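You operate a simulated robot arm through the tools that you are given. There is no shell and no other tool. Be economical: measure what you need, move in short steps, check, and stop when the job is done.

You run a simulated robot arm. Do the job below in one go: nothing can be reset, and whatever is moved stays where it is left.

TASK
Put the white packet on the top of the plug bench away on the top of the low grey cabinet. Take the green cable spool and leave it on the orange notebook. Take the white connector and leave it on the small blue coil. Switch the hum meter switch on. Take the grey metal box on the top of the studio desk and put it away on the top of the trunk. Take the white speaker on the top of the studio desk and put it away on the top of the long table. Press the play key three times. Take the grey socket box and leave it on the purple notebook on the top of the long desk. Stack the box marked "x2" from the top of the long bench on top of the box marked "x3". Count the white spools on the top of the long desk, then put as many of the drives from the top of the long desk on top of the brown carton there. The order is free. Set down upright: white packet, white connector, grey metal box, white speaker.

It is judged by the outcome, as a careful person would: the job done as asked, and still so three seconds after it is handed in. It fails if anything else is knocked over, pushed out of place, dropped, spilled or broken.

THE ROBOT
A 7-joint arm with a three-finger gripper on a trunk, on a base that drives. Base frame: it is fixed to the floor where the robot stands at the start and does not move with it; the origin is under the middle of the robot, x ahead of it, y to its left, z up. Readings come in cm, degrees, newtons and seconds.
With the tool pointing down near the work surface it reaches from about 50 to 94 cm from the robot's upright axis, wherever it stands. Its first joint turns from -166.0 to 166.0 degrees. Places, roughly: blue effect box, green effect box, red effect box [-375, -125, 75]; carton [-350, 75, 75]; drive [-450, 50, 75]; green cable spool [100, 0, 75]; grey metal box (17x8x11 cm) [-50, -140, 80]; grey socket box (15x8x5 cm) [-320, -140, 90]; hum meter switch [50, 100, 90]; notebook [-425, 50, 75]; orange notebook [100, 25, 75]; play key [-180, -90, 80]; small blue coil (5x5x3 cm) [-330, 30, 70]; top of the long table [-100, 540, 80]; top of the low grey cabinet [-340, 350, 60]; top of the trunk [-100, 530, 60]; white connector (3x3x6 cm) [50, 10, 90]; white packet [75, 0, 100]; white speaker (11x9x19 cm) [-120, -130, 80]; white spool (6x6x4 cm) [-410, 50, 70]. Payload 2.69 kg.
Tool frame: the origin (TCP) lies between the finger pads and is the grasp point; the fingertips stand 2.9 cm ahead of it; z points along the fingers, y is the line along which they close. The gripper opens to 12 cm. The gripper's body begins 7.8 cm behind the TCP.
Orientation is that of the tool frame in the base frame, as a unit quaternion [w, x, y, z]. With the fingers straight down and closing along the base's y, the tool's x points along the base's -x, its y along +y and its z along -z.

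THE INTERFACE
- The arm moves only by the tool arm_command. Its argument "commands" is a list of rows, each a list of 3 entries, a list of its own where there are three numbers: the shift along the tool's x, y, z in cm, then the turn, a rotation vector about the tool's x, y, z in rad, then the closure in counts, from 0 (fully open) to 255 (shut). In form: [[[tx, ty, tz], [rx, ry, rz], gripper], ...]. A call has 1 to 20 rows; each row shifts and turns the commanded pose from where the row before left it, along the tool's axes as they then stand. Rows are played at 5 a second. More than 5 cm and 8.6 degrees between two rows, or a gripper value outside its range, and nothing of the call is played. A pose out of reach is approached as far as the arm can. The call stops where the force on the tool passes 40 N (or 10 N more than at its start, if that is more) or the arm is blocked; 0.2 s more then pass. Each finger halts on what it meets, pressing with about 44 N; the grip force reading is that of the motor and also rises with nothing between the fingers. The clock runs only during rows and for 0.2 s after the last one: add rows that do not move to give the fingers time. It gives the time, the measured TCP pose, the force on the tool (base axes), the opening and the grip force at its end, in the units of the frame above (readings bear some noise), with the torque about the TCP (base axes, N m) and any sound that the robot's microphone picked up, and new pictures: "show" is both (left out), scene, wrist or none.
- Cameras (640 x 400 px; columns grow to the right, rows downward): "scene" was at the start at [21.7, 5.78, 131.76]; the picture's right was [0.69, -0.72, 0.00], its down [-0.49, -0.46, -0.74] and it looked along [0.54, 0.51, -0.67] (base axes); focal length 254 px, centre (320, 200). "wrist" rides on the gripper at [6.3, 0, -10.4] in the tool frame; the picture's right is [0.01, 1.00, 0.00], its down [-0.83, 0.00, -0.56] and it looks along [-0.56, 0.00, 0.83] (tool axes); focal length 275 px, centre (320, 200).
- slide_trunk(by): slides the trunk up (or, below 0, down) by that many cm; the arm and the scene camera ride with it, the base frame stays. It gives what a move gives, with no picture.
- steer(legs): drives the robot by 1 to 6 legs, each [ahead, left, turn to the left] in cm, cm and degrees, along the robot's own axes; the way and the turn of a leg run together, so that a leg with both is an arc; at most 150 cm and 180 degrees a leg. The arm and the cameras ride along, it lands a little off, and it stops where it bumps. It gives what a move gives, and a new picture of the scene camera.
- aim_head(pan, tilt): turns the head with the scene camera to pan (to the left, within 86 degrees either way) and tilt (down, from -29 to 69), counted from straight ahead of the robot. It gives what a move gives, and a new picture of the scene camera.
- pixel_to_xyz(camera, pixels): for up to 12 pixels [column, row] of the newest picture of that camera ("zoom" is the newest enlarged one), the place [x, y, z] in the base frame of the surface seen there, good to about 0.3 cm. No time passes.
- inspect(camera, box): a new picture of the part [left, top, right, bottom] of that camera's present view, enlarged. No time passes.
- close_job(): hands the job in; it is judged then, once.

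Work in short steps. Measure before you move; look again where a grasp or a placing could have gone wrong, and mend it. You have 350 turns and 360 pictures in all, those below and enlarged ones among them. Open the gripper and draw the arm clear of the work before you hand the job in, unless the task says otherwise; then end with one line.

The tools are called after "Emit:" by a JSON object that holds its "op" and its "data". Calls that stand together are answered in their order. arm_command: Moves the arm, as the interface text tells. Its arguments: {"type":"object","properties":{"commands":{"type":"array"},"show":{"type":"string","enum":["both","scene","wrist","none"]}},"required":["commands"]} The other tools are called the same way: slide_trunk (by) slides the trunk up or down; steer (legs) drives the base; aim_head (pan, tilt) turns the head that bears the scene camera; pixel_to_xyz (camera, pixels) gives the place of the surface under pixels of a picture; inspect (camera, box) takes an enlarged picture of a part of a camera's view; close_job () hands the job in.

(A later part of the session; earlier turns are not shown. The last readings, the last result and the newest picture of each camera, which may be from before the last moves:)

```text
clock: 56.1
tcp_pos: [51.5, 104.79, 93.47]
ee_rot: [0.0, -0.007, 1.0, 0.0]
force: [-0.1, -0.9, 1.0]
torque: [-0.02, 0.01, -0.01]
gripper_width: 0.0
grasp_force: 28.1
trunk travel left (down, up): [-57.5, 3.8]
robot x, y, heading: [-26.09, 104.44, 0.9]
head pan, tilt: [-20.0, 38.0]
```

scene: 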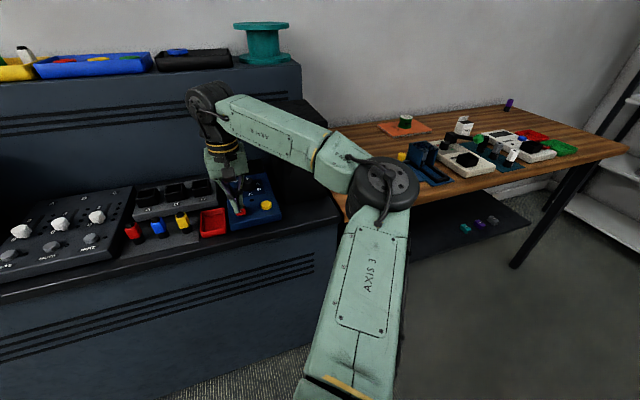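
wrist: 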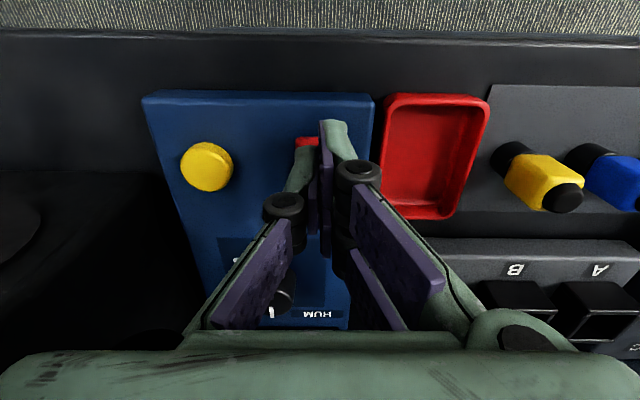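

I press down in small steps, then rise.

Emit:
{"op": "arm_command", "data": {"commands": [[[0, 0, 0.6], [0, 0, 0], 255], [[0, 0, 0.4], [0, 0, 0], 255], [[0, 0, 0.3], [0, 0, 0], 255], [[0, 0, 0.3], [0, 0, 0], 255], [[0, 0, 0.2], [0, 0, 0], 255]], "show": "none"}}

Emit:
{"op": "arm_command", "data": {"commands": [[[0, 0, -4], [0, 0, 0], 255], [[0, 0, -4], [0, 0, 0], 255], [[0, 0, -4], [0, 0, 0], 255], [[0, 0, 0], [0, 0, 0], 255]]}}

Emit:
{"op": "inspect", "data": {"camera": "wrist", "box": [220, 60, 400, 180]}}

```text
clock: 57.3
tcp_pos: [51.51, 104.79, 91.58]
ee_rot: [0.001, -0.006, 1.0, -0.001]
force: [0.7, 0.4, 1.6]
torque: [-0.02, 0.0, -0.01]
gripper_width: 0.01
grasp_force: 28.6
trunk travel left (down, up): [-57.5, 3.8]
robot x, y, heading: [-25.92, 104.59, 0.4]
head pan, tilt: [-20.0, 38.0]
```

```text
clock: 58.3
tcp_pos: [51.35, 105.1, 103.63]
ee_rot: [-0.001, -0.007, 1.0, 0.0]
force: [-0.3, -0.3, 0.0]
torque: [0.0, -0.01, -0.01]
gripper_width: 0.0
grasp_force: 28.8
trunk travel left (down, up): [-57.5, 3.8]
robot x, y, heading: [-25.72, 104.19, 0.5]
head pan, tilt: [-20.0, 38.0]
```

scene: 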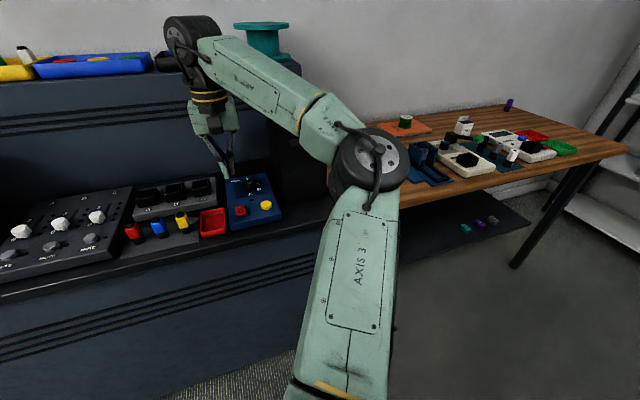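
wrist: 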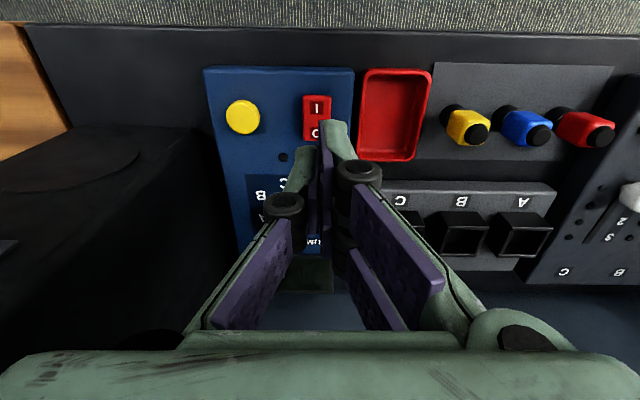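

```text
3.33 times, centred on (310, 120) of wrist
```

zoom: 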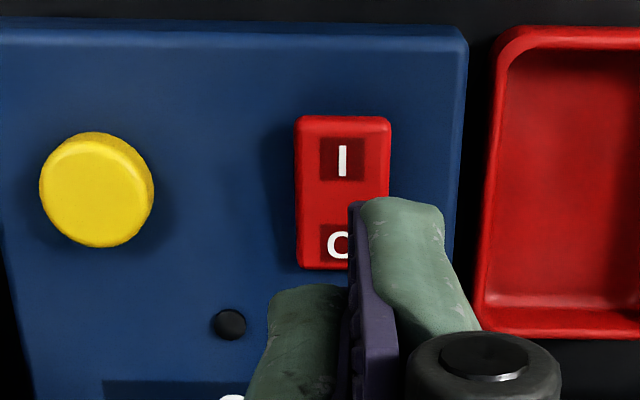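

Emit:
{"op": "pixel_to_xyz", "data": {"camera": "zoom", "pixels": [[342, 130], [342, 160], [320, 200], [325, 240], [325, 260]]}}

Emit:
{"op": "inspect", "data": {"camera": "scene", "box": [220, 170, 300, 230]}}

```text
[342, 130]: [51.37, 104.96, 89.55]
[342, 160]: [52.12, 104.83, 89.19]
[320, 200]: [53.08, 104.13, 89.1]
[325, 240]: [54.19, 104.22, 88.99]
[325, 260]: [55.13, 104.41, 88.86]
```

```text
6.67 times, centred on (260, 200) of scene
```

zoom: 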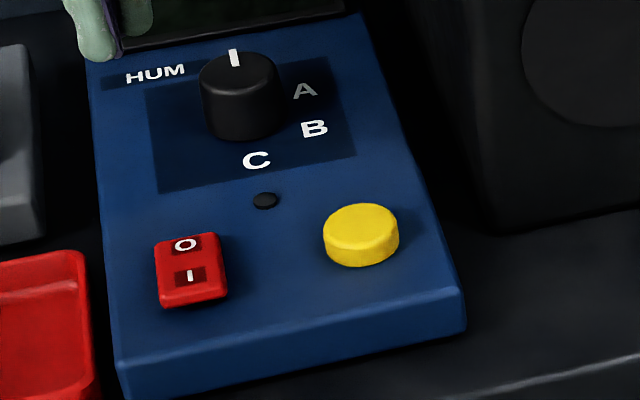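

Still off (I end at 89.5 raised, no sound). I press deeper this time.

Emit:
{"op": "arm_command", "data": {"commands": [[[0, -0.2, 4], [0, 0, 0], 255], [[0, 0, 4], [0, 0, 0], 255], [[0, 0, 3], [0, 0, 0], 255], [[0, 0, 0.8], [0, 0, 0], 255], [[0, 0, 0.3], [0, 0, 0], 255], [[0, 0, 0.2], [0, 0, 0], 255], [[0, 0, 0.2], [0, 0, 0], 255], [[0, 0, 0.2], [0, 0, 0], 255], [[0, 0, 0], [0, 0, 0], 255]], "show": "none"}}

```text
clock: 60.2
tcp_pos: [51.43, 104.75, 91.57]
ee_rot: [0.005, -0.006, 1.0, 0.001]
force: [-8.0, -1.9, 16.7]
torque: [-0.03, -0.11, 0.06]
gripper_width: 0.59
grasp_force: 28.5
trunk travel left (down, up): [-57.5, 3.8]
robot x, y, heading: [-25.89, 104.47, 0.7]
head pan, tilt: [-20.0, 38.0]
stopped in row 9: the force on the tool passed its limit at 41 N (the readings are from after the stop); the commanded pose is now the measured one
```

Emit:
{"op": "arm_command", "data": {"commands": [[[0, 0, -4], [0, 0, 0], 255], [[0, 0, -4], [0, 0, 0], 255], [[3, 0, -4], [0, 0, 0], 255], [[4, 0, 0], [0, 0, 0], 255], [[0, 0, 0], [0, 0, 0], 255]], "show": "wrist"}}

Emit:
{"op": "inspect", "data": {"camera": "scene", "box": [220, 170, 300, 230]}}

```text
clock: 61.4
tcp_pos: [44.45, 104.58, 103.17]
ee_rot: [0.003, -0.006, 1.0, 0.001]
force: [0.0, 0.3, 0.9]
torque: [0.0, -0.02, -0.01]
gripper_width: 0.0
grasp_force: 28.8
trunk travel left (down, up): [-57.5, 3.8]
robot x, y, heading: [-26.24, 104.38, 0.5]
head pan, tilt: [-20.0, 38.0]
```

wrist: 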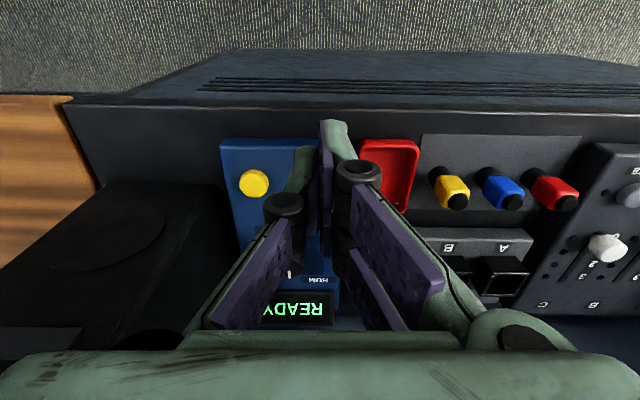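

```text
6.67 times, centred on (260, 200) of scene
```

zoom: 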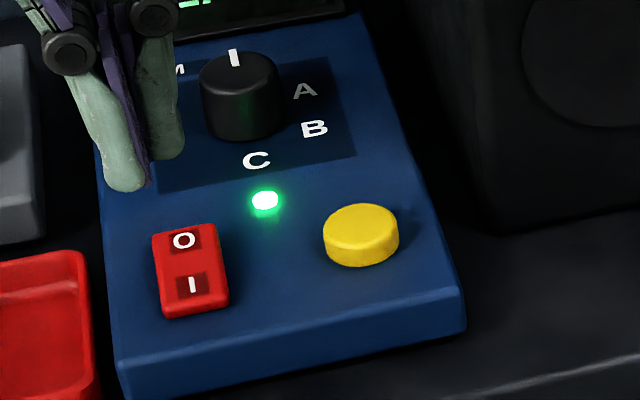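

The meter reads READY with the LED lit. Next I retract the arm and return to the plug bench for the packet.

Emit:
{"op": "arm_command", "data": {"commands": [[[4.5, 1.5, -2], [0, 0, 0], 0], [[4.5, 2, -2], [0, 0, 0], 0], [[4.5, 2, -2], [0, 0, 0], 0], [[4.5, 2, -2], [0, 0, 0], 0], [[4.5, 2, -1], [0, 0, 0], 0], [[4.5, 2, 0], [0, 0, 0], 0], [[4.5, 2, 0], [0, 0, 0], 0], [[4.5, 2, 0], [0, 0, 0], 0], [[4.5, 2, 0], [0, 0, 0], 0], [[0, 0, 0], [0, 0, 0], 0]], "show": "none"}}

Emit:
{"op": "steer", "data": {"legs": [[0, -104, -0.6], [16, 0, 0]]}}

Emit:
{"op": "aim_head", "data": {"pan": 20, "tilt": 42}}

```text
refused: row 1 steps farther than a row can; nothing moved
```

```text
clock: 70.8
tcp_pos: [61.33, 0.09, 103.03]
ee_rot: [0.003, -0.001, 1.0, 0.001]
force: [0.3, -0.5, -0.5]
torque: [0.0, 0.01, 0.0]
gripper_width: 0.0
grasp_force: 28.6
trunk travel left (down, up): [-57.5, 3.8]
robot x, y, heading: [-9.35, 0.38, 0.1]
head pan, tilt: [-20.0, 38.0]
```

scene: 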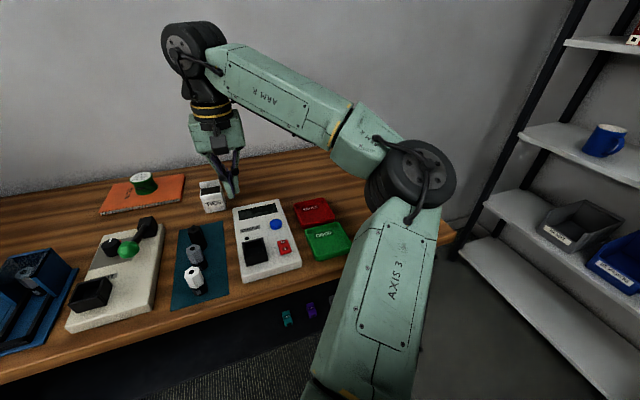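

```text
clock: 71.9
tcp_pos: [61.35, 0.02, 103.12]
ee_rot: [0.004, -0.001, 1.0, 0.001]
force: [-0.1, 0.2, 1.2]
torque: [0.05, -0.01, 0.01]
gripper_width: 0.0
grasp_force: 29.0
trunk travel left (down, up): [-57.5, 3.8]
robot x, y, heading: [-9.24, 0.58, 0.2]
head pan, tilt: [20.0, 42.0]
```

scene: 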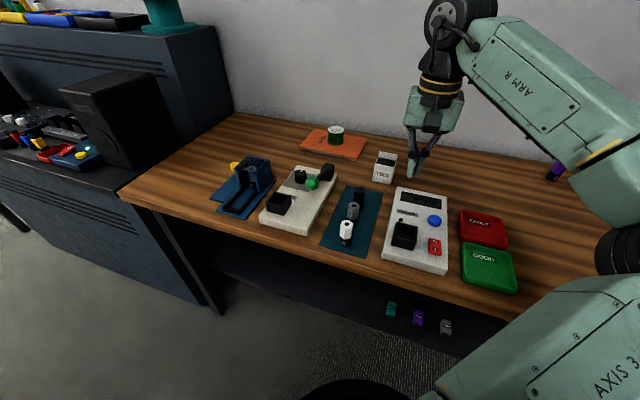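

The arm move was refused and the drive went with the arm extended; nothing appears disturbed (speaker, levers all standing). I'll check every move before driving from now on. I inspect the packet at (385,167).

Emit:
{"op": "inspect", "data": {"camera": "scene", "box": [325, 140, 425, 250]}}

Emit:
{"op": "inspect", "data": {"camera": "scene", "box": [0, 90, 200, 200]}}

```text
3.64 times, centred on (375, 195) of scene
```

zoom: 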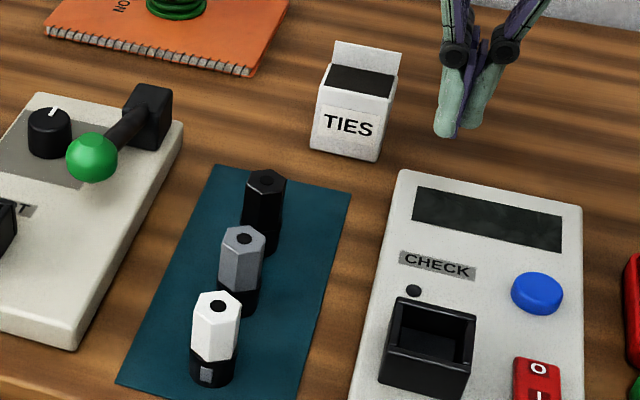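

```text
3.20 times, centred on (100, 145) of scene
```

zoom: 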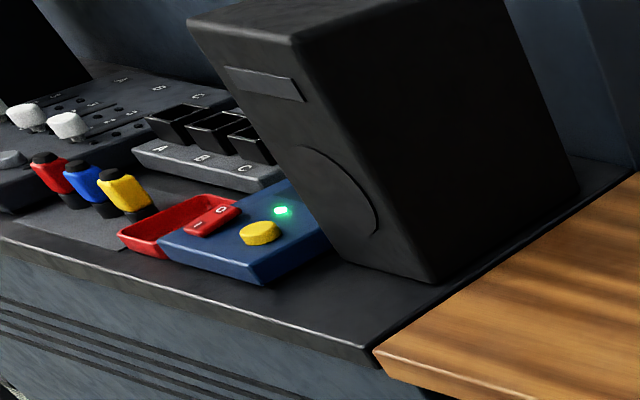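

Emit:
{"op": "pixel_to_xyz", "data": {"camera": "scene", "pixels": [[372.5, 180.5], [390, 183.5], [375, 164.5], [392.5, 168], [380, 152.5], [396.5, 155.5], [383, 163], [383, 174], [395, 172], [345, 224], [344, 238], [352, 210]]}}

```text
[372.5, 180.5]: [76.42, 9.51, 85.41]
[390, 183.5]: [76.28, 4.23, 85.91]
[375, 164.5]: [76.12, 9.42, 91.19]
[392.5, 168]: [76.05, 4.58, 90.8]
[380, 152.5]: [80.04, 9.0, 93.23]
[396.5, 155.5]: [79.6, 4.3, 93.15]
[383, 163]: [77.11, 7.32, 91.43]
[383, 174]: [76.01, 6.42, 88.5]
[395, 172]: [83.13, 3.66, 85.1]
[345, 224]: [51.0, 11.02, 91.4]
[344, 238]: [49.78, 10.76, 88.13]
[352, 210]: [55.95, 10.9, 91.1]
```

Packet: x 76–80, y 4.2–9.4, top 91.3, square to the axes. I open and move above its centre (78.1, 6.8).

Emit:
{"op": "arm_command", "data": {"commands": [[[-3.5, 1.4, 0], [0, 0, 0], 0], [[-3.5, 1.4, 0], [0, 0, 0], 0], [[-3.5, 1.4, 0], [0, 0, 0], 0], [[-3.5, 1.3, 0], [0, 0, 0], 0], [[-2.7, 1.3, 0], [0, 0, 0], 0], [[0, 0, 0], [0, 0, 0], 0]]}}

```text
clock: 73.3
tcp_pos: [78.07, 7.08, 103.27]
ee_rot: [0.003, -0.002, 1.0, 0.001]
force: [-0.7, 0.2, -0.1]
torque: [-0.01, -0.01, 0.0]
gripper_width: 10.58
grasp_force: 0.1
trunk travel left (down, up): [-57.5, 3.8]
robot x, y, heading: [-9.1, 0.5, -0.0]
head pan, tilt: [20.0, 42.0]
```

scene: 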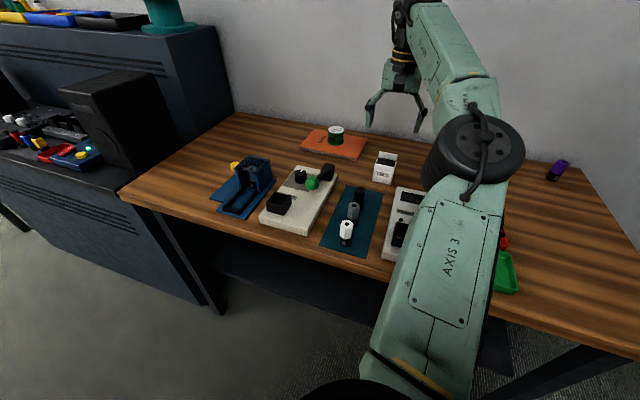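
wrist: 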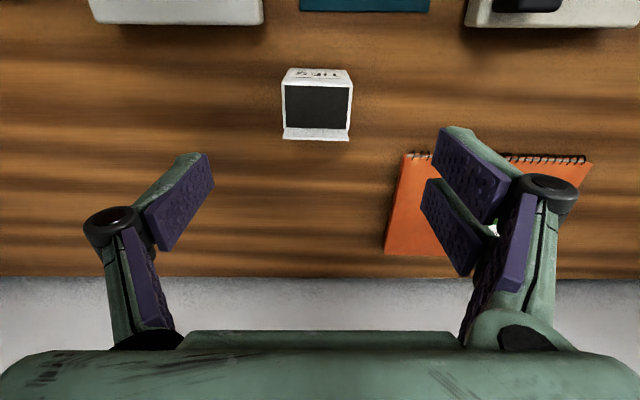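

I descend to z≈89 and close gently with time, then lift slowly.

Emit:
{"op": "arm_command", "data": {"commands": [[[0, -0.2, 4.5], [0, 0, 0], 0], [[0, 0, 4.5], [0, 0, 0], 0], [[0, 0, 3.2], [0, 0, 0], 0], [[0, 0, 2], [0, 0, 0], 0], [[0, 0, 0], [0, 0, 0], 0], [[0, 0, 0], [0, 0, 0], 255], [[0, 0, 0], [0, 0, 0], 255], [[0, 0, 0], [0, 0, 0], 255], [[0, 0, 0], [0, 0, 0], 255], [[0, 0, 0], [0, 0, 0], 255], [[0, 0, 0], [0, 0, 0], 255], [[0, 0, 0], [0, 0, 0], 255], [[0, 0, -0.3], [0, 0, 0], 255], [[0, 0, -0.6], [0, 0, 0], 255], [[0, 0, -1], [0, 0, 0], 255], [[0, 0, -1.5], [0, 0, 0], 255], [[0, 0, -2], [0, 0, 0], 255], [[0, 0, 0], [0, 0, 0], 255]]}}

```text
clock: 77.1
tcp_pos: [78.08, 6.96, 94.42]
ee_rot: [0.004, -0.001, 1.0, 0.0]
force: [0.5, -0.2, 0.8]
torque: [0.03, -0.02, 0.05]
gripper_width: 5.46
grasp_force: 43.7
trunk travel left (down, up): [-57.5, 3.8]
robot x, y, heading: [-9.3, 0.61, 0.0]
head pan, tilt: [20.0, 42.0]
```

scene: 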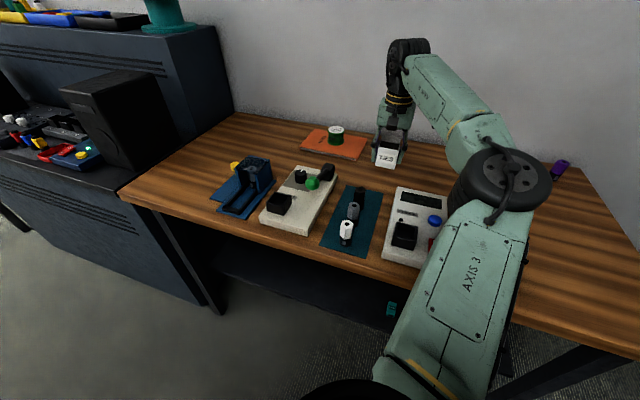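
wrist: 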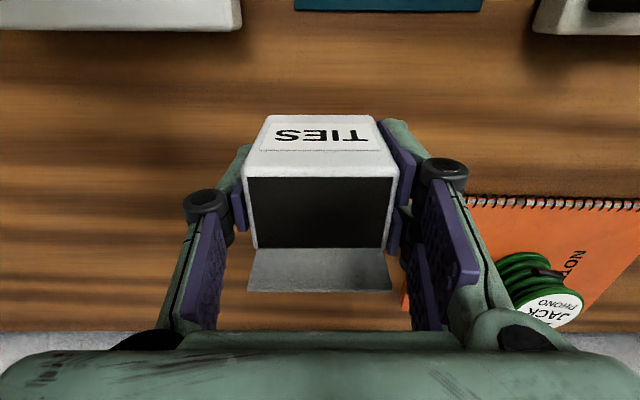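

Held (5.5 cm). I lift, then retract slowly toward the robot.

Emit:
{"op": "arm_command", "data": {"commands": [[[0, 0, -2.5], [0, 0, 0], 255], [[0, 0, -3], [0, 0, 0], 255], [[0, 0, -3], [0, 0, 0], 255], [[0, 0, -3], [0, 0, 0], 255], [[1.5, 0.5, -2], [0, 0, 0], 255], [[3, 1, -1], [0, 0, 0], 255], [[3, 1, -1], [0, 0, 0], 255], [[3, 1, 0], [0, 0, 0], 255], [[3, 1, 0], [0, 0, 0], 255], [[3, 1, 0], [0, 0, 0], 255], [[3, 1, 0], [0, 0, 0], 255], [[3, 1, 0], [0, 0, 0], 255], [[3, 1, 0], [0, 0, 0], 255], [[3, 1, 0], [0, 0, 0], 255], [[3, 1, 0], [0, 0, 0], 255], [[3, 1, 0], [0, 0, 0], 255], [[3, 1, 0], [0, 0, 0], 255], [[3, 1, 0], [0, 0, 0], 255], [[3, 1, 0], [0, 0, 0], 255], [[0, 0, 0], [0, 0, 0], 255]], "show": "wrist"}}

```text
clock: 81.3
tcp_pos: [34.3, 21.05, 109.69]
ee_rot: [0.003, -0.001, 1.0, 0.001]
force: [1.4, -0.1, -1.0]
torque: [-0.01, 0.01, -0.01]
gripper_width: 5.43
grasp_force: 44.3
trunk travel left (down, up): [-57.5, 3.8]
robot x, y, heading: [-9.37, 0.55, 0.1]
head pan, tilt: [20.0, 42.0]
```

wrist: 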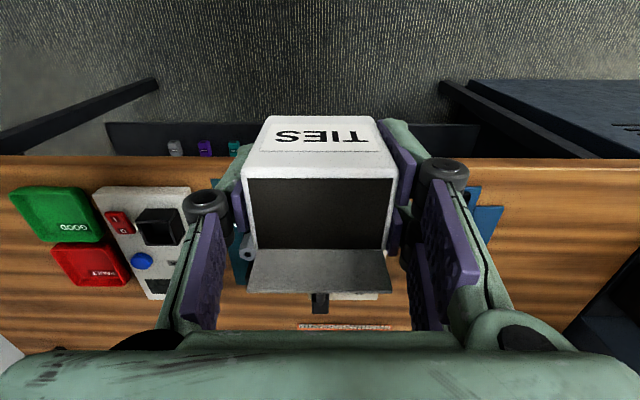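

Packet held. I back away from the bench and turn left to face the far cabinet area.

Emit:
{"op": "steer", "data": {"legs": [[-60, 0, 0]]}}

Emit:
{"op": "steer", "data": {"legs": [[0, 0, 133]]}}

Emit:
{"op": "aim_head", "data": {"pan": 0, "tilt": 18}}

```text
clock: 84.4
tcp_pos: [-20.83, 20.15, 109.7]
ee_rot: [0.003, 0.006, 1.0, 0.001]
force: [0.0, 0.3, -0.8]
torque: [-0.03, 0.0, 0.01]
gripper_width: 5.45
grasp_force: 43.4
trunk travel left (down, up): [-57.5, 3.8]
robot x, y, heading: [-64.72, -0.07, -0.5]
head pan, tilt: [20.0, 42.0]
stopped in leg 1: the robot was blocked; the commanded pose is now the measured one
```

scene: 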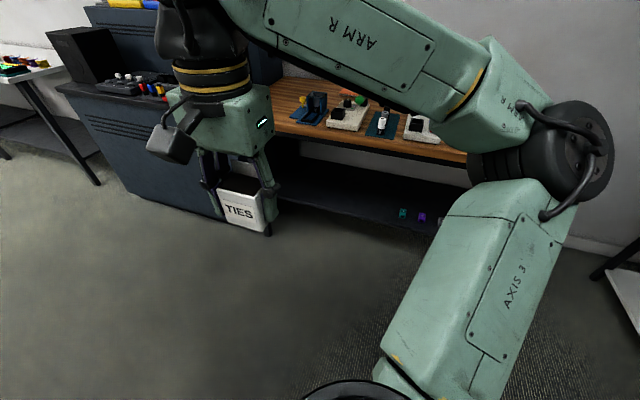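

```text
clock: 90.6
tcp_pos: [-109.32, 18.33, 109.81]
ee_rot: [-0.001, 0.916, -0.401, -0.004]
force: [-1.1, 0.1, 0.1]
torque: [-0.03, 0.01, -0.03]
gripper_width: 5.48
grasp_force: 44.1
trunk travel left (down, up): [-57.5, 3.8]
robot x, y, heading: [-64.95, 0.06, 132.8]
head pan, tilt: [20.0, 42.0]
stopped in leg 1: the robot was blocked; the commanded pose is now the measured one
```

scene: 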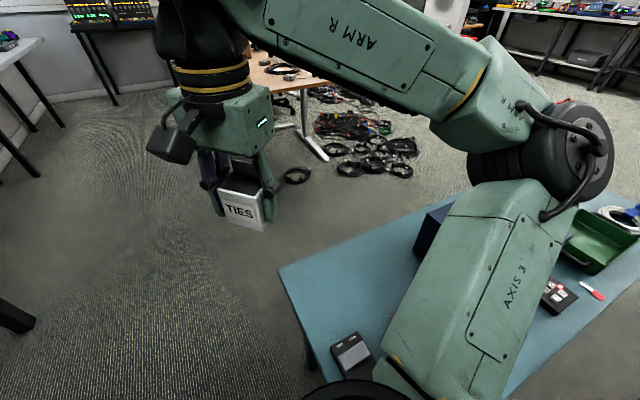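

```text
clock: 91.5
tcp_pos: [-109.36, 18.44, 109.65]
ee_rot: [-0.001, 0.916, -0.402, -0.003]
force: [0.6, 0.1, -1.1]
torque: [0.01, -0.01, 0.03]
gripper_width: 5.44
grasp_force: 43.8
trunk travel left (down, up): [-57.5, 3.8]
robot x, y, heading: [-64.62, 0.54, 132.6]
head pan, tilt: [0.0, 18.0]
```

scene: 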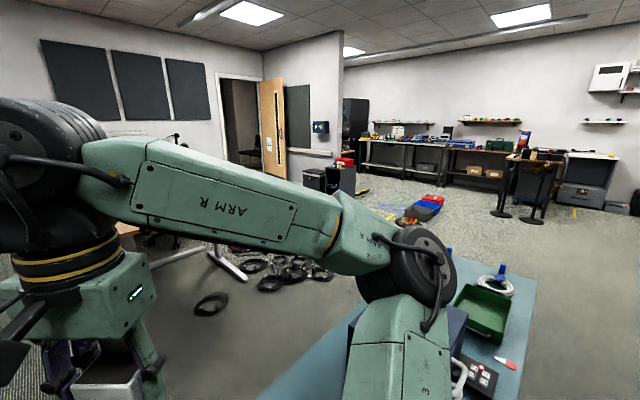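

I bumped a blue table behind the robot. I measure its corners and look around before moving further.

Emit:
{"op": "aim_head", "data": {"pan": -35, "tilt": 45}}

```text
clock: 92.5
tcp_pos: [-109.45, 18.43, 109.75]
ee_rot: [-0.001, 0.916, -0.402, -0.003]
force: [-0.1, -0.1, -0.7]
torque: [0.0, 0.05, 0.0]
gripper_width: 5.45
grasp_force: 43.8
trunk travel left (down, up): [-57.5, 3.8]
robot x, y, heading: [-64.88, 0.49, 132.7]
head pan, tilt: [-35.0, 45.0]
```

scene: 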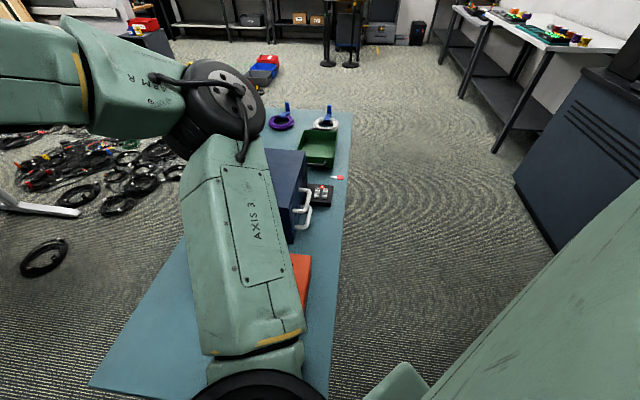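

Emit:
{"op": "pixel_to_xyz", "data": {"camera": "scene", "pixels": [[90, 385], [350, 112], [328, 390], [340, 250], [180, 245], [400, 200], [320, 67], [265, 75], [500, 150], [60, 210], [40, 260], [550, 240]]}}

```text
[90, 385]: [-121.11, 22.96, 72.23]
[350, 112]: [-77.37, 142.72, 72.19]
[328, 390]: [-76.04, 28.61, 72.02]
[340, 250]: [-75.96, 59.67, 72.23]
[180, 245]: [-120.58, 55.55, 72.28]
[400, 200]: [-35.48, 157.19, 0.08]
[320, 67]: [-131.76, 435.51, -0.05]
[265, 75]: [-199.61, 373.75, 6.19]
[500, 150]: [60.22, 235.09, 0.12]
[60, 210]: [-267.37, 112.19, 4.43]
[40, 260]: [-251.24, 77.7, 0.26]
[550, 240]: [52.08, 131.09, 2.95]
```

The blue table spans x −121…−76, y from about 23 to 143. I step away along +x, then turn to face +y along the aisle between table and rack.

Emit:
{"op": "steer", "data": {"legs": [[-30, -32, 0], [0, 0, -42.7]]}}

Emit:
{"op": "aim_head", "data": {"pan": 25, "tilt": 15}}

```text
clock: 97.6
tcp_pos: [-41.29, 43.42, 109.66]
ee_rot: [0.002, -0.706, 0.708, 0.003]
force: [-0.6, -0.7, 0.3]
torque: [0.03, 0.01, -0.03]
gripper_width: 5.47
grasp_force: 44.3
trunk travel left (down, up): [-57.5, 3.8]
robot x, y, heading: [-21.11, 0.06, 89.7]
head pan, tilt: [-35.0, 45.0]
```

scene: 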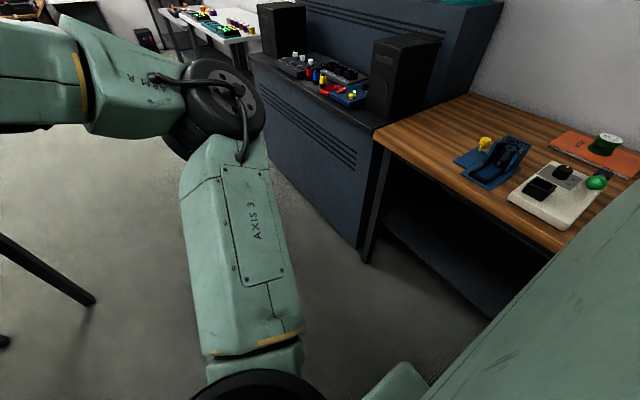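

```text
clock: 98.9
tcp_pos: [-41.32, 43.41, 109.67]
ee_rot: [0.002, -0.706, 0.708, 0.003]
force: [-0.7, 0.1, 0.1]
torque: [-0.02, 0.01, -0.02]
gripper_width: 5.45
grasp_force: 44.2
trunk travel left (down, up): [-57.5, 3.8]
robot x, y, heading: [-21.09, -0.23, 89.5]
head pan, tilt: [25.0, 15.0]
```

scene: 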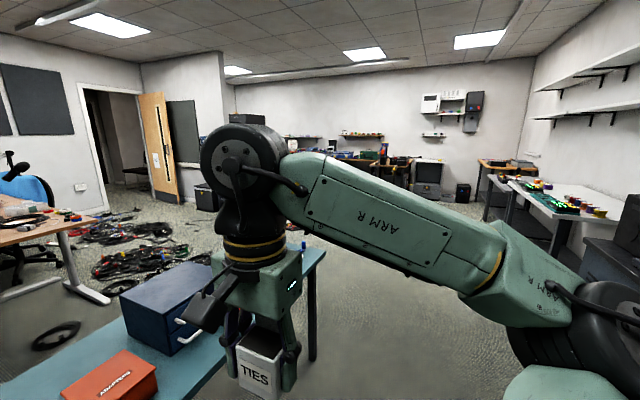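

Aisle clear ahead. I drive forward 190 cm, then look left.

Emit:
{"op": "steer", "data": {"legs": [[100, 0, 0], [90, 0, 0]]}}

Emit:
{"op": "aim_head", "data": {"pan": 60, "tilt": 18}}

Emit:
{"op": "aim_head", "data": {"pan": 0, "tilt": 15}}

```text
clock: 108.3
tcp_pos: [-40.24, 231.54, 109.8]
ee_rot: [0.002, -0.707, 0.707, 0.002]
force: [-0.6, 0.2, 0.6]
torque: [0.02, -0.03, 0.0]
gripper_width: 5.46
grasp_force: 43.9
trunk travel left (down, up): [-57.5, 3.8]
robot x, y, heading: [-19.87, 188.05, 89.6]
head pan, tilt: [25.0, 15.0]
```

scene: 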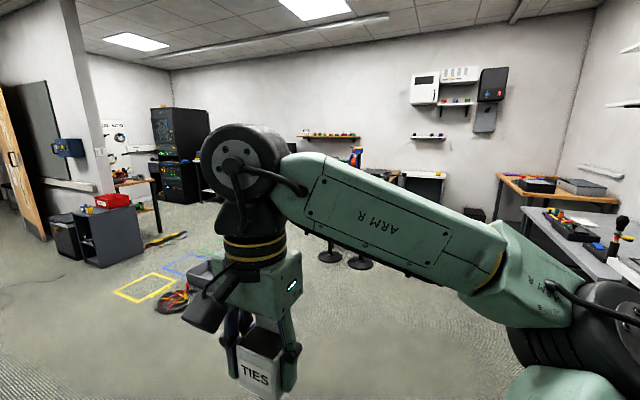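

```text
clock: 109.4
tcp_pos: [-40.17, 231.71, 109.6]
ee_rot: [0.001, -0.707, 0.708, 0.003]
force: [-0.1, -0.2, -0.3]
torque: [-0.01, -0.01, 0.0]
gripper_width: 5.45
grasp_force: 43.6
trunk travel left (down, up): [-57.5, 3.8]
robot x, y, heading: [-19.77, 188.38, 89.6]
head pan, tilt: [60.0, 18.0]
```

scene: 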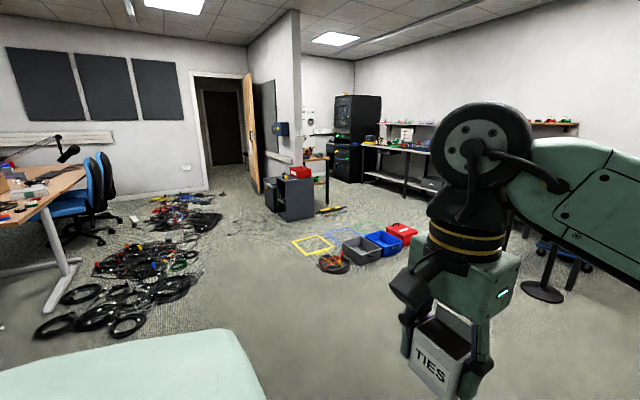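

```text
clock: 110.7
tcp_pos: [-40.18, 231.71, 109.72]
ee_rot: [0.002, -0.706, 0.708, 0.004]
force: [0.1, 0.1, -0.8]
torque: [0.02, -0.02, -0.04]
gripper_width: 5.45
grasp_force: 43.9
trunk travel left (down, up): [-57.5, 3.8]
robot x, y, heading: [-19.61, 187.68, 89.9]
head pan, tilt: [0.0, 15.0]
```

scene: 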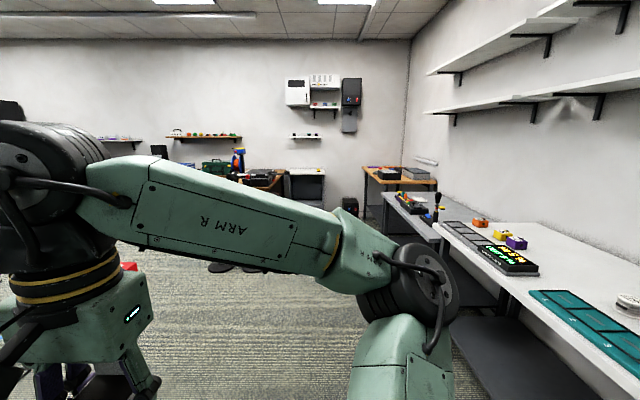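

Emit:
{"op": "aim_head", "data": {"pan": 60, "tilt": 22}}

Emit:
{"op": "pixel_to_xyz", "data": {"camera": "scene", "pixels": [[195, 250], [220, 195], [100, 325], [335, 250], [350, 225], [310, 195], [278, 195], [300, 162], [275, 165], [300, 220], [400, 230], [130, 240]]}}

Emit:
{"op": "inspect", "data": {"camera": "scene", "box": [200, 120, 440, 260]}}

```text
clock: 112.0
tcp_pos: [-40.19, 231.7, 109.55]
ee_rot: [0.002, -0.707, 0.708, 0.004]
force: [0.3, 0.0, -0.7]
torque: [0.01, -0.01, 0.01]
gripper_width: 5.44
grasp_force: 43.6
trunk travel left (down, up): [-57.5, 3.8]
robot x, y, heading: [-19.74, 187.75, 89.9]
head pan, tilt: [60.0, 22.0]
```

scene: 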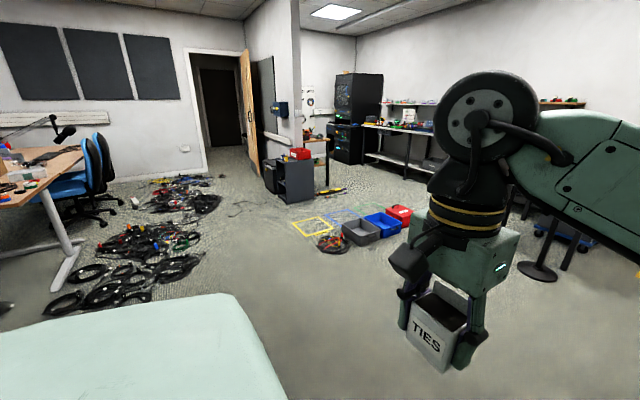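

```text
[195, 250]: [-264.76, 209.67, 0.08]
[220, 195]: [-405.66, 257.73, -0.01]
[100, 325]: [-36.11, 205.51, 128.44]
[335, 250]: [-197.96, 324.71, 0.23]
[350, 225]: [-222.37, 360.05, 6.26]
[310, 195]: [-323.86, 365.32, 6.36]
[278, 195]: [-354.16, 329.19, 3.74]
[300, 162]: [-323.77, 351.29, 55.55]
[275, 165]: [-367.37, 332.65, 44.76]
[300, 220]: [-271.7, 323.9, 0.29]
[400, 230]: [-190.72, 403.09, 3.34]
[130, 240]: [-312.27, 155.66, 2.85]
```

```text
2.67 times, centred on (320, 190) of scene
```

zoom: 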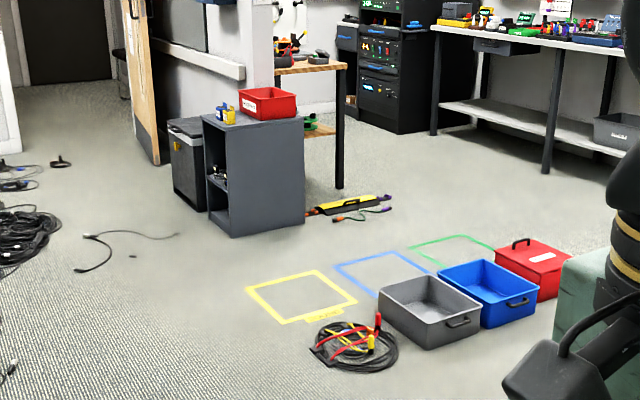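

The low grey cabinet is at (300,180), about x −367…−324, with a red bin and a yellow-blue thing on top. I drive west along a clear line between the cables and the floor bins, then turn to face it.

Emit:
{"op": "pixel_to_xyz", "data": {"camera": "zoom", "pixels": [[100, 265], [180, 235], [85, 237], [230, 237], [303, 222], [205, 118], [303, 120], [212, 205], [370, 370], [310, 350]]}}

Emit:
{"op": "steer", "data": {"legs": [[40, 110, 0], [38, 105, 0], [0, 0, 50]]}}

Emit:
{"op": "aim_head", "data": {"pan": 0, "tilt": 30}}

```text
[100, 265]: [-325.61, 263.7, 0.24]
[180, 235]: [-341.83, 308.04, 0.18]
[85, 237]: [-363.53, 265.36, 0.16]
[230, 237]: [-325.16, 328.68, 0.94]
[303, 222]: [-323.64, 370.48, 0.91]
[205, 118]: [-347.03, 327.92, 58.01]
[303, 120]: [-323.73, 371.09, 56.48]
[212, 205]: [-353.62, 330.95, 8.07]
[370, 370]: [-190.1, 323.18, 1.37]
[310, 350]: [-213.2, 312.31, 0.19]
```

```text
clock: 131.2
tcp_pos: [-280.97, 280.46, 109.59]
ee_rot: [0.001, 0.939, -0.345, -0.004]
force: [0.1, -0.4, -0.1]
torque: [-0.02, 0.04, 0.02]
gripper_width: 5.44
grasp_force: 44.0
trunk travel left (down, up): [-57.5, 3.8]
robot x, y, heading: [-234.54, 267.58, 139.5]
head pan, tilt: [60.0, 22.0]
```

scene: 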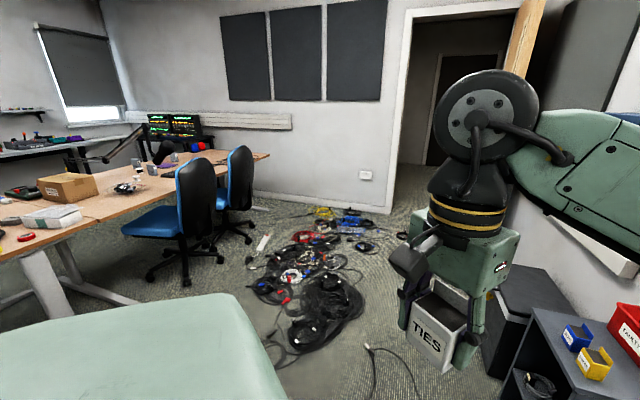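

```text
clock: 132.5
tcp_pos: [-281.0, 280.38, 109.63]
ee_rot: [0.0, 0.939, -0.344, -0.004]
force: [0.5, -0.1, -0.2]
torque: [-0.05, 0.0, 0.01]
gripper_width: 5.43
grasp_force: 43.8
trunk travel left (down, up): [-57.5, 3.8]
robot x, y, heading: [-234.38, 267.51, 139.4]
head pan, tilt: [0.0, 30.0]
```

scene: 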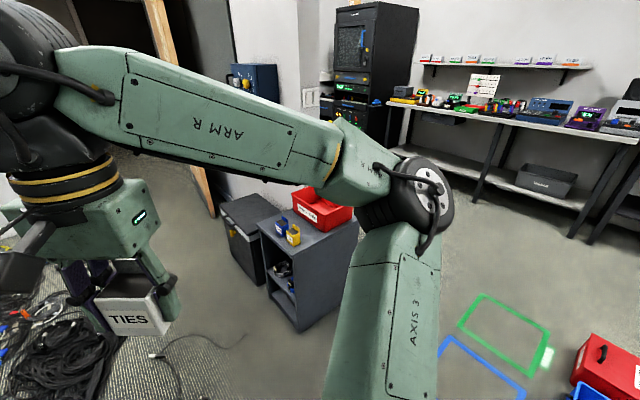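

Emit:
{"op": "inspect", "data": {"camera": "scene", "box": [210, 170, 370, 280]}}

Emit:
{"op": "pixel_to_xyz", "data": {"camera": "scene", "pixels": [[300, 247], [275, 231], [262, 225], [320, 240], [345, 232], [320, 226], [298, 208], [325, 228], [292, 243], [276, 227], [340, 225], [353, 222]]}}

```text
3.64 times, centred on (290, 225) of scene
```

zoom: 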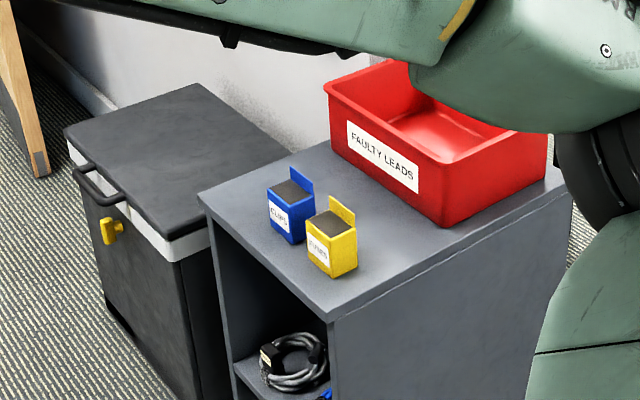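

```text
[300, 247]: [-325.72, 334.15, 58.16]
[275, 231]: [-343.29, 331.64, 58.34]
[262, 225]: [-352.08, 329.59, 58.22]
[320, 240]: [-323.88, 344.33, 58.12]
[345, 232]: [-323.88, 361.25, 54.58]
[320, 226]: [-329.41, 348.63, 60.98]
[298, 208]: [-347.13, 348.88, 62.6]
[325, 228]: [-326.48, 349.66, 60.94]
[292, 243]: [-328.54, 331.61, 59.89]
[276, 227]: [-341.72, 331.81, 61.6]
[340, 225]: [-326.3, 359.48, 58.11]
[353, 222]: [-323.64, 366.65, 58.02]
```

Emit:
{"op": "pixel_to_xyz", "data": {"camera": "zoom", "pixels": [[203, 197], [335, 318], [330, 277], [306, 262], [357, 262], [292, 243], [268, 225], [443, 226], [330, 148], [330, 145], [400, 240], [290, 160]]}}

Emit:
{"op": "pixel_to_xyz", "data": {"camera": "zoom", "pixels": [[318, 245], [345, 240], [300, 225], [285, 190], [570, 180], [370, 255], [390, 215], [350, 200], [318, 150], [240, 190], [315, 185], [360, 180]]}}

```text
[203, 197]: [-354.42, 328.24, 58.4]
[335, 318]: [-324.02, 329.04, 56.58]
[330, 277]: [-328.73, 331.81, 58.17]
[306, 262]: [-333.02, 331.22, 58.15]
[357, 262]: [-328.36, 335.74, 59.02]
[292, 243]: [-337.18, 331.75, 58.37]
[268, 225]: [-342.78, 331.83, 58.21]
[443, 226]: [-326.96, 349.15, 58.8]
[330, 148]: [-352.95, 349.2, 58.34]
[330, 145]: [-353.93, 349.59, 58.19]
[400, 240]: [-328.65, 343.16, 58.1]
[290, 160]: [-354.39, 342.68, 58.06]
```

```text
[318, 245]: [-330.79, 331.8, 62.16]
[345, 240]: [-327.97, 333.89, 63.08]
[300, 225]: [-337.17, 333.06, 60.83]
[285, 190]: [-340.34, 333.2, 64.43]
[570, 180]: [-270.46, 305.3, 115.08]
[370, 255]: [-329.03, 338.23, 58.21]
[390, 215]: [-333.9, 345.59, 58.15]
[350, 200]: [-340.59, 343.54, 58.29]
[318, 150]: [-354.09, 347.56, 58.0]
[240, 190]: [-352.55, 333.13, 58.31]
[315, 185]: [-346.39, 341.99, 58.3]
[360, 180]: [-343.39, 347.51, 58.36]
```

Cabinet top is z 58.2; free strip y 336–349 behind the blue and yellow packets. I'll set the packet at about (−340, 342.3). I drive 50 cm closer and lower the trunk 25 cm.

Emit:
{"op": "steer", "data": {"legs": [[49.8, 4.6, 0]]}}

Emit:
{"op": "slide_trunk", "data": {"by": -25}}

Emit:
{"op": "aim_head", "data": {"pan": 0, "tilt": 40}}

```text
clock: 135.4
tcp_pos: [-321.48, 308.81, 109.64]
ee_rot: [0.0, 0.938, -0.345, -0.004]
force: [0.5, 0.2, -1.2]
torque: [0.02, -0.02, 0.01]
gripper_width: 5.44
grasp_force: 43.9
trunk travel left (down, up): [-57.5, 3.8]
robot x, y, heading: [-275.12, 296.25, 139.4]
head pan, tilt: [0.0, 30.0]
```

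scene: 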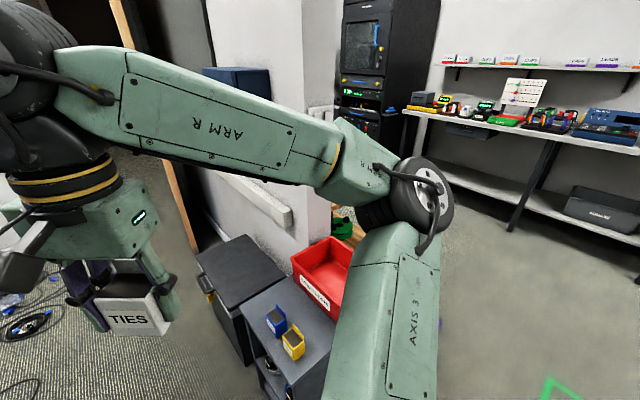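

```text
clock: 138.0
tcp_pos: [-321.47, 308.82, 84.69]
ee_rot: [-0.001, 0.938, -0.345, -0.003]
force: [0.1, -0.8, -0.3]
torque: [0.02, 0.02, 0.01]
gripper_width: 5.45
grasp_force: 44.1
trunk travel left (down, up): [-32.5, 28.8]
robot x, y, heading: [-274.95, 296.22, 139.7]
head pan, tilt: [0.0, 30.0]
```

```text
clock: 138.7
tcp_pos: [-321.45, 308.94, 84.7]
ee_rot: [0.0, 0.938, -0.346, -0.004]
force: [0.3, 0.5, -0.3]
torque: [0.01, 0.02, 0.01]
gripper_width: 5.47
grasp_force: 44.2
trunk travel left (down, up): [-32.5, 28.8]
robot x, y, heading: [-274.92, 296.34, 139.5]
head pan, tilt: [0.0, 40.0]
```

scene: 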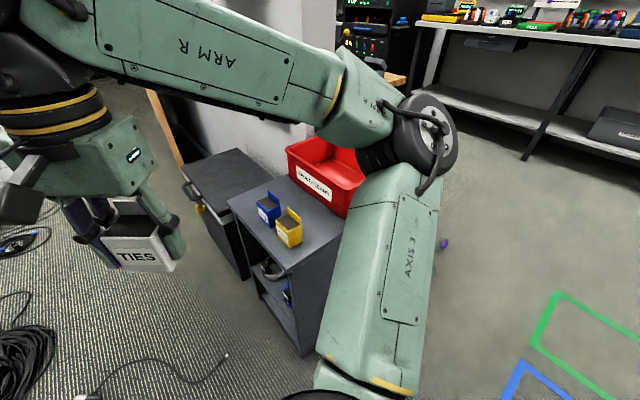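

I measure elbow and red-bin heights, then rotate the tool 49.5° so the packet squares with the cabinet.

Emit:
{"op": "pixel_to_xyz", "data": {"camera": "scene", "pixels": [[420, 190], [390, 170], [440, 150], [345, 205], [295, 160], [400, 230]]}}

Emit:
{"op": "arm_command", "data": {"commands": [[[0, 0, 0], [0, 0, 0.144], 255], [[0, 0, 0], [0, 0, 0.144], 255], [[0, 0, 0], [0, 0, 0.144], 255], [[0, 0, 0], [0, 0, 0.144], 255], [[0, 0, 0], [0, 0, 0.144], 255], [[0, 0, 0], [0, 0, 0.144], 255], [[0, 0, 0], [0, 0, 0], 255]], "show": "wrist"}}

```text
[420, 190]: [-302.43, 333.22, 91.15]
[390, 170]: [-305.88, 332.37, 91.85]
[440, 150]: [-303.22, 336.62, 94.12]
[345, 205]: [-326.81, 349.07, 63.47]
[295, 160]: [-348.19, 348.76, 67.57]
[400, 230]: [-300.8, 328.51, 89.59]
```

```text
clock: 140.3
tcp_pos: [-321.52, 308.87, 84.7]
ee_rot: [0.001, 0.707, -0.707, -0.004]
force: [0.0, 1.0, -0.9]
torque: [-0.03, -0.01, 0.04]
gripper_width: 5.43
grasp_force: 43.8
trunk travel left (down, up): [-32.5, 28.8]
robot x, y, heading: [-274.97, 296.44, 139.7]
head pan, tilt: [0.0, 40.0]
```

wrist: 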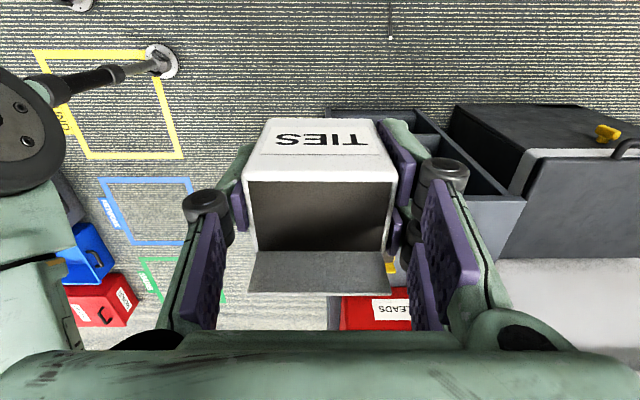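

Squared. I move horizontally above the free spot.

Emit:
{"op": "arm_command", "data": {"commands": [[[-1.4, 0.8, 0], [0, 0, 0], 255], [[-2.8, 1.55, 0], [0, 0, 0], 255], [[-2.8, 1.55, 0], [0, 0, 0], 255], [[-2.8, 1.55, 0], [0, 0, 0], 255], [[-2.8, 1.55, 0], [0, 0, 0], 255], [[-2.8, 1.55, 0], [0, 0, 0], 255], [[-2.8, 1.55, 0], [0, 0, 0], 255], [[-2.8, 1.55, 0], [0, 0, 0], 255], [[-2.8, 1.55, 0], [0, 0, 0], 255], [[-2.8, 1.55, 0], [0, 0, 0], 255], [[-2.8, 1.55, 0], [0, 0, 0], 255], [[-2.8, 1.55, 0], [0, 0, 0], 255], [[-1.4, 0.7, 0], [0, 0, 0], 255], [[0, 0, 0], [0, 0, 0], 255]]}}

```text
clock: 143.3
tcp_pos: [-340.0, 342.43, 84.87]
ee_rot: [0.001, 0.708, -0.706, -0.003]
force: [-0.1, 0.7, -0.6]
torque: [0.01, 0.0, -0.02]
gripper_width: 5.44
grasp_force: 44.2
trunk travel left (down, up): [-32.5, 28.8]
robot x, y, heading: [-275.23, 296.21, 139.4]
head pan, tilt: [0.0, 40.0]
```

scene: 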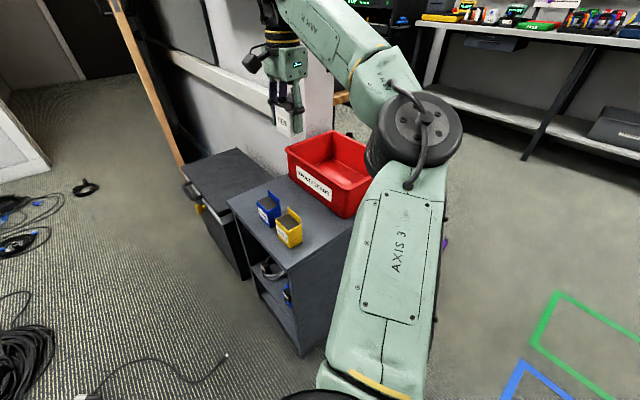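
wrist: 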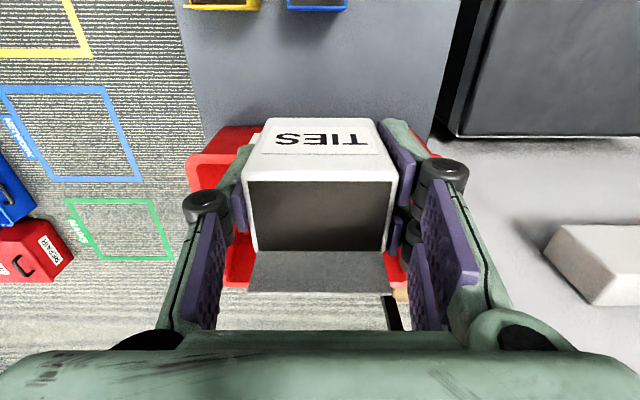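

Well positioned. I lower to just above the surface in small rows.

Emit:
{"op": "arm_command", "data": {"commands": [[[0, 0, 2], [0, 0, 0], 255], [[0, 0, 3], [0, 0, 0], 255], [[0, 0, 3], [0, 0, 0], 255], [[0, 0, 3], [0, 0, 0], 255], [[0, 0, 3], [0, 0, 0], 255], [[0, 0, 3], [0, 0, 0], 255], [[0, 0, 2], [0, 0, 0], 255], [[0, 0, 1.5], [0, 0, 0], 255], [[0, 0, 1], [0, 0, 0], 255], [[0, 0, 0.5], [0, 0, 0], 255], [[0, 0, 0], [0, 0, 0], 255]]}}

```text
clock: 145.7
tcp_pos: [-340.26, 342.49, 62.96]
ee_rot: [0.001, 0.708, -0.706, -0.003]
force: [-0.3, 0.6, 0.2]
torque: [0.02, -0.02, -0.01]
gripper_width: 5.45
grasp_force: 44.0
trunk travel left (down, up): [-32.5, 28.8]
robot x, y, heading: [-275.01, 296.01, 139.8]
head pan, tilt: [0.0, 40.0]
```

scene: 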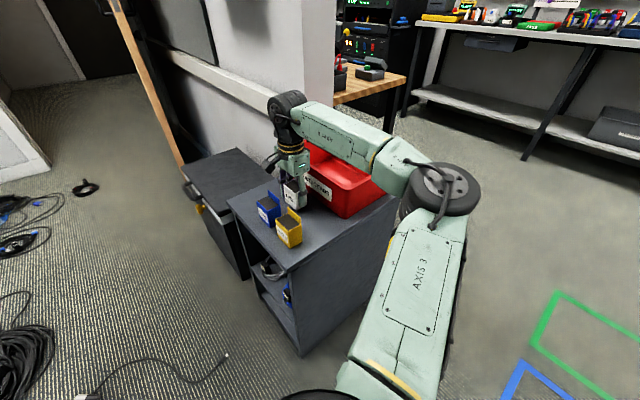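
wrist: 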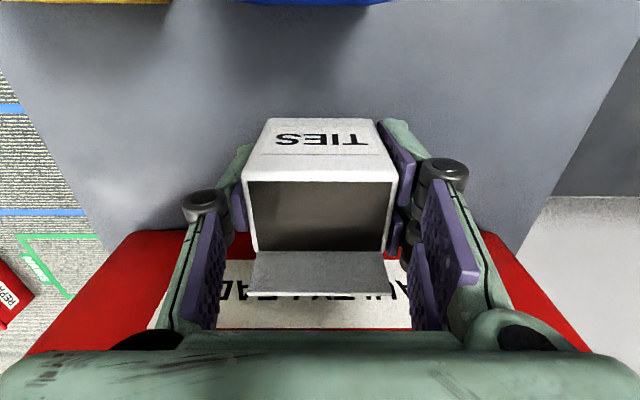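

Close to the surface; I lower until light contact.

Emit:
{"op": "arm_command", "data": {"commands": [[[0, 0, 0.4], [0, 0, 0], 255], [[0, 0, 0.2], [0, 0, 0], 255], [[0, 0, 0.1], [0, 0, 0], 255], [[0, 0, 0], [0, 0, 0], 255]], "show": "none"}}

```text
clock: 146.7
tcp_pos: [-340.29, 342.49, 62.2]
ee_rot: [0.001, 0.708, -0.706, -0.004]
force: [-0.4, -0.4, -0.8]
torque: [0.01, -0.01, -0.01]
gripper_width: 5.47
grasp_force: 43.6
trunk travel left (down, up): [-32.5, 28.8]
robot x, y, heading: [-274.77, 295.94, 139.6]
head pan, tilt: [0.0, 40.0]
```

Emit:
{"op": "arm_command", "data": {"commands": [[[0, 0, 0.15], [0, 0, 0], 255], [[0, 0, 0], [0, 0, 0], 255]], "show": "none"}}

```text
clock: 147.3
tcp_pos: [-340.17, 342.55, 62.16]
ee_rot: [0.0, 0.708, -0.706, -0.003]
force: [0.2, 0.4, 0.3]
torque: [0.0, 0.02, 0.0]
gripper_width: 5.47
grasp_force: 43.9
trunk travel left (down, up): [-32.5, 28.8]
robot x, y, heading: [-275.08, 295.97, 139.6]
head pan, tilt: [0.0, 40.0]
```

Emit:
{"op": "arm_command", "data": {"commands": [[[0, 0, 0.15], [0, 0, 0], 255], [[0, 0, 0.1], [0, 0, 0], 255], [[0, 0, 0], [0, 0, 0], 255]], "show": "none"}}

```text
clock: 148.1
tcp_pos: [-340.25, 342.43, 61.84]
ee_rot: [0.001, 0.708, -0.706, -0.005]
force: [1.1, 0.6, 11.5]
torque: [0.1, -0.32, 0.02]
gripper_width: 5.47
grasp_force: 43.6
trunk travel left (down, up): [-32.5, 28.8]
robot x, y, heading: [-275.0, 296.36, 139.4]
head pan, tilt: [0.0, 40.0]
```

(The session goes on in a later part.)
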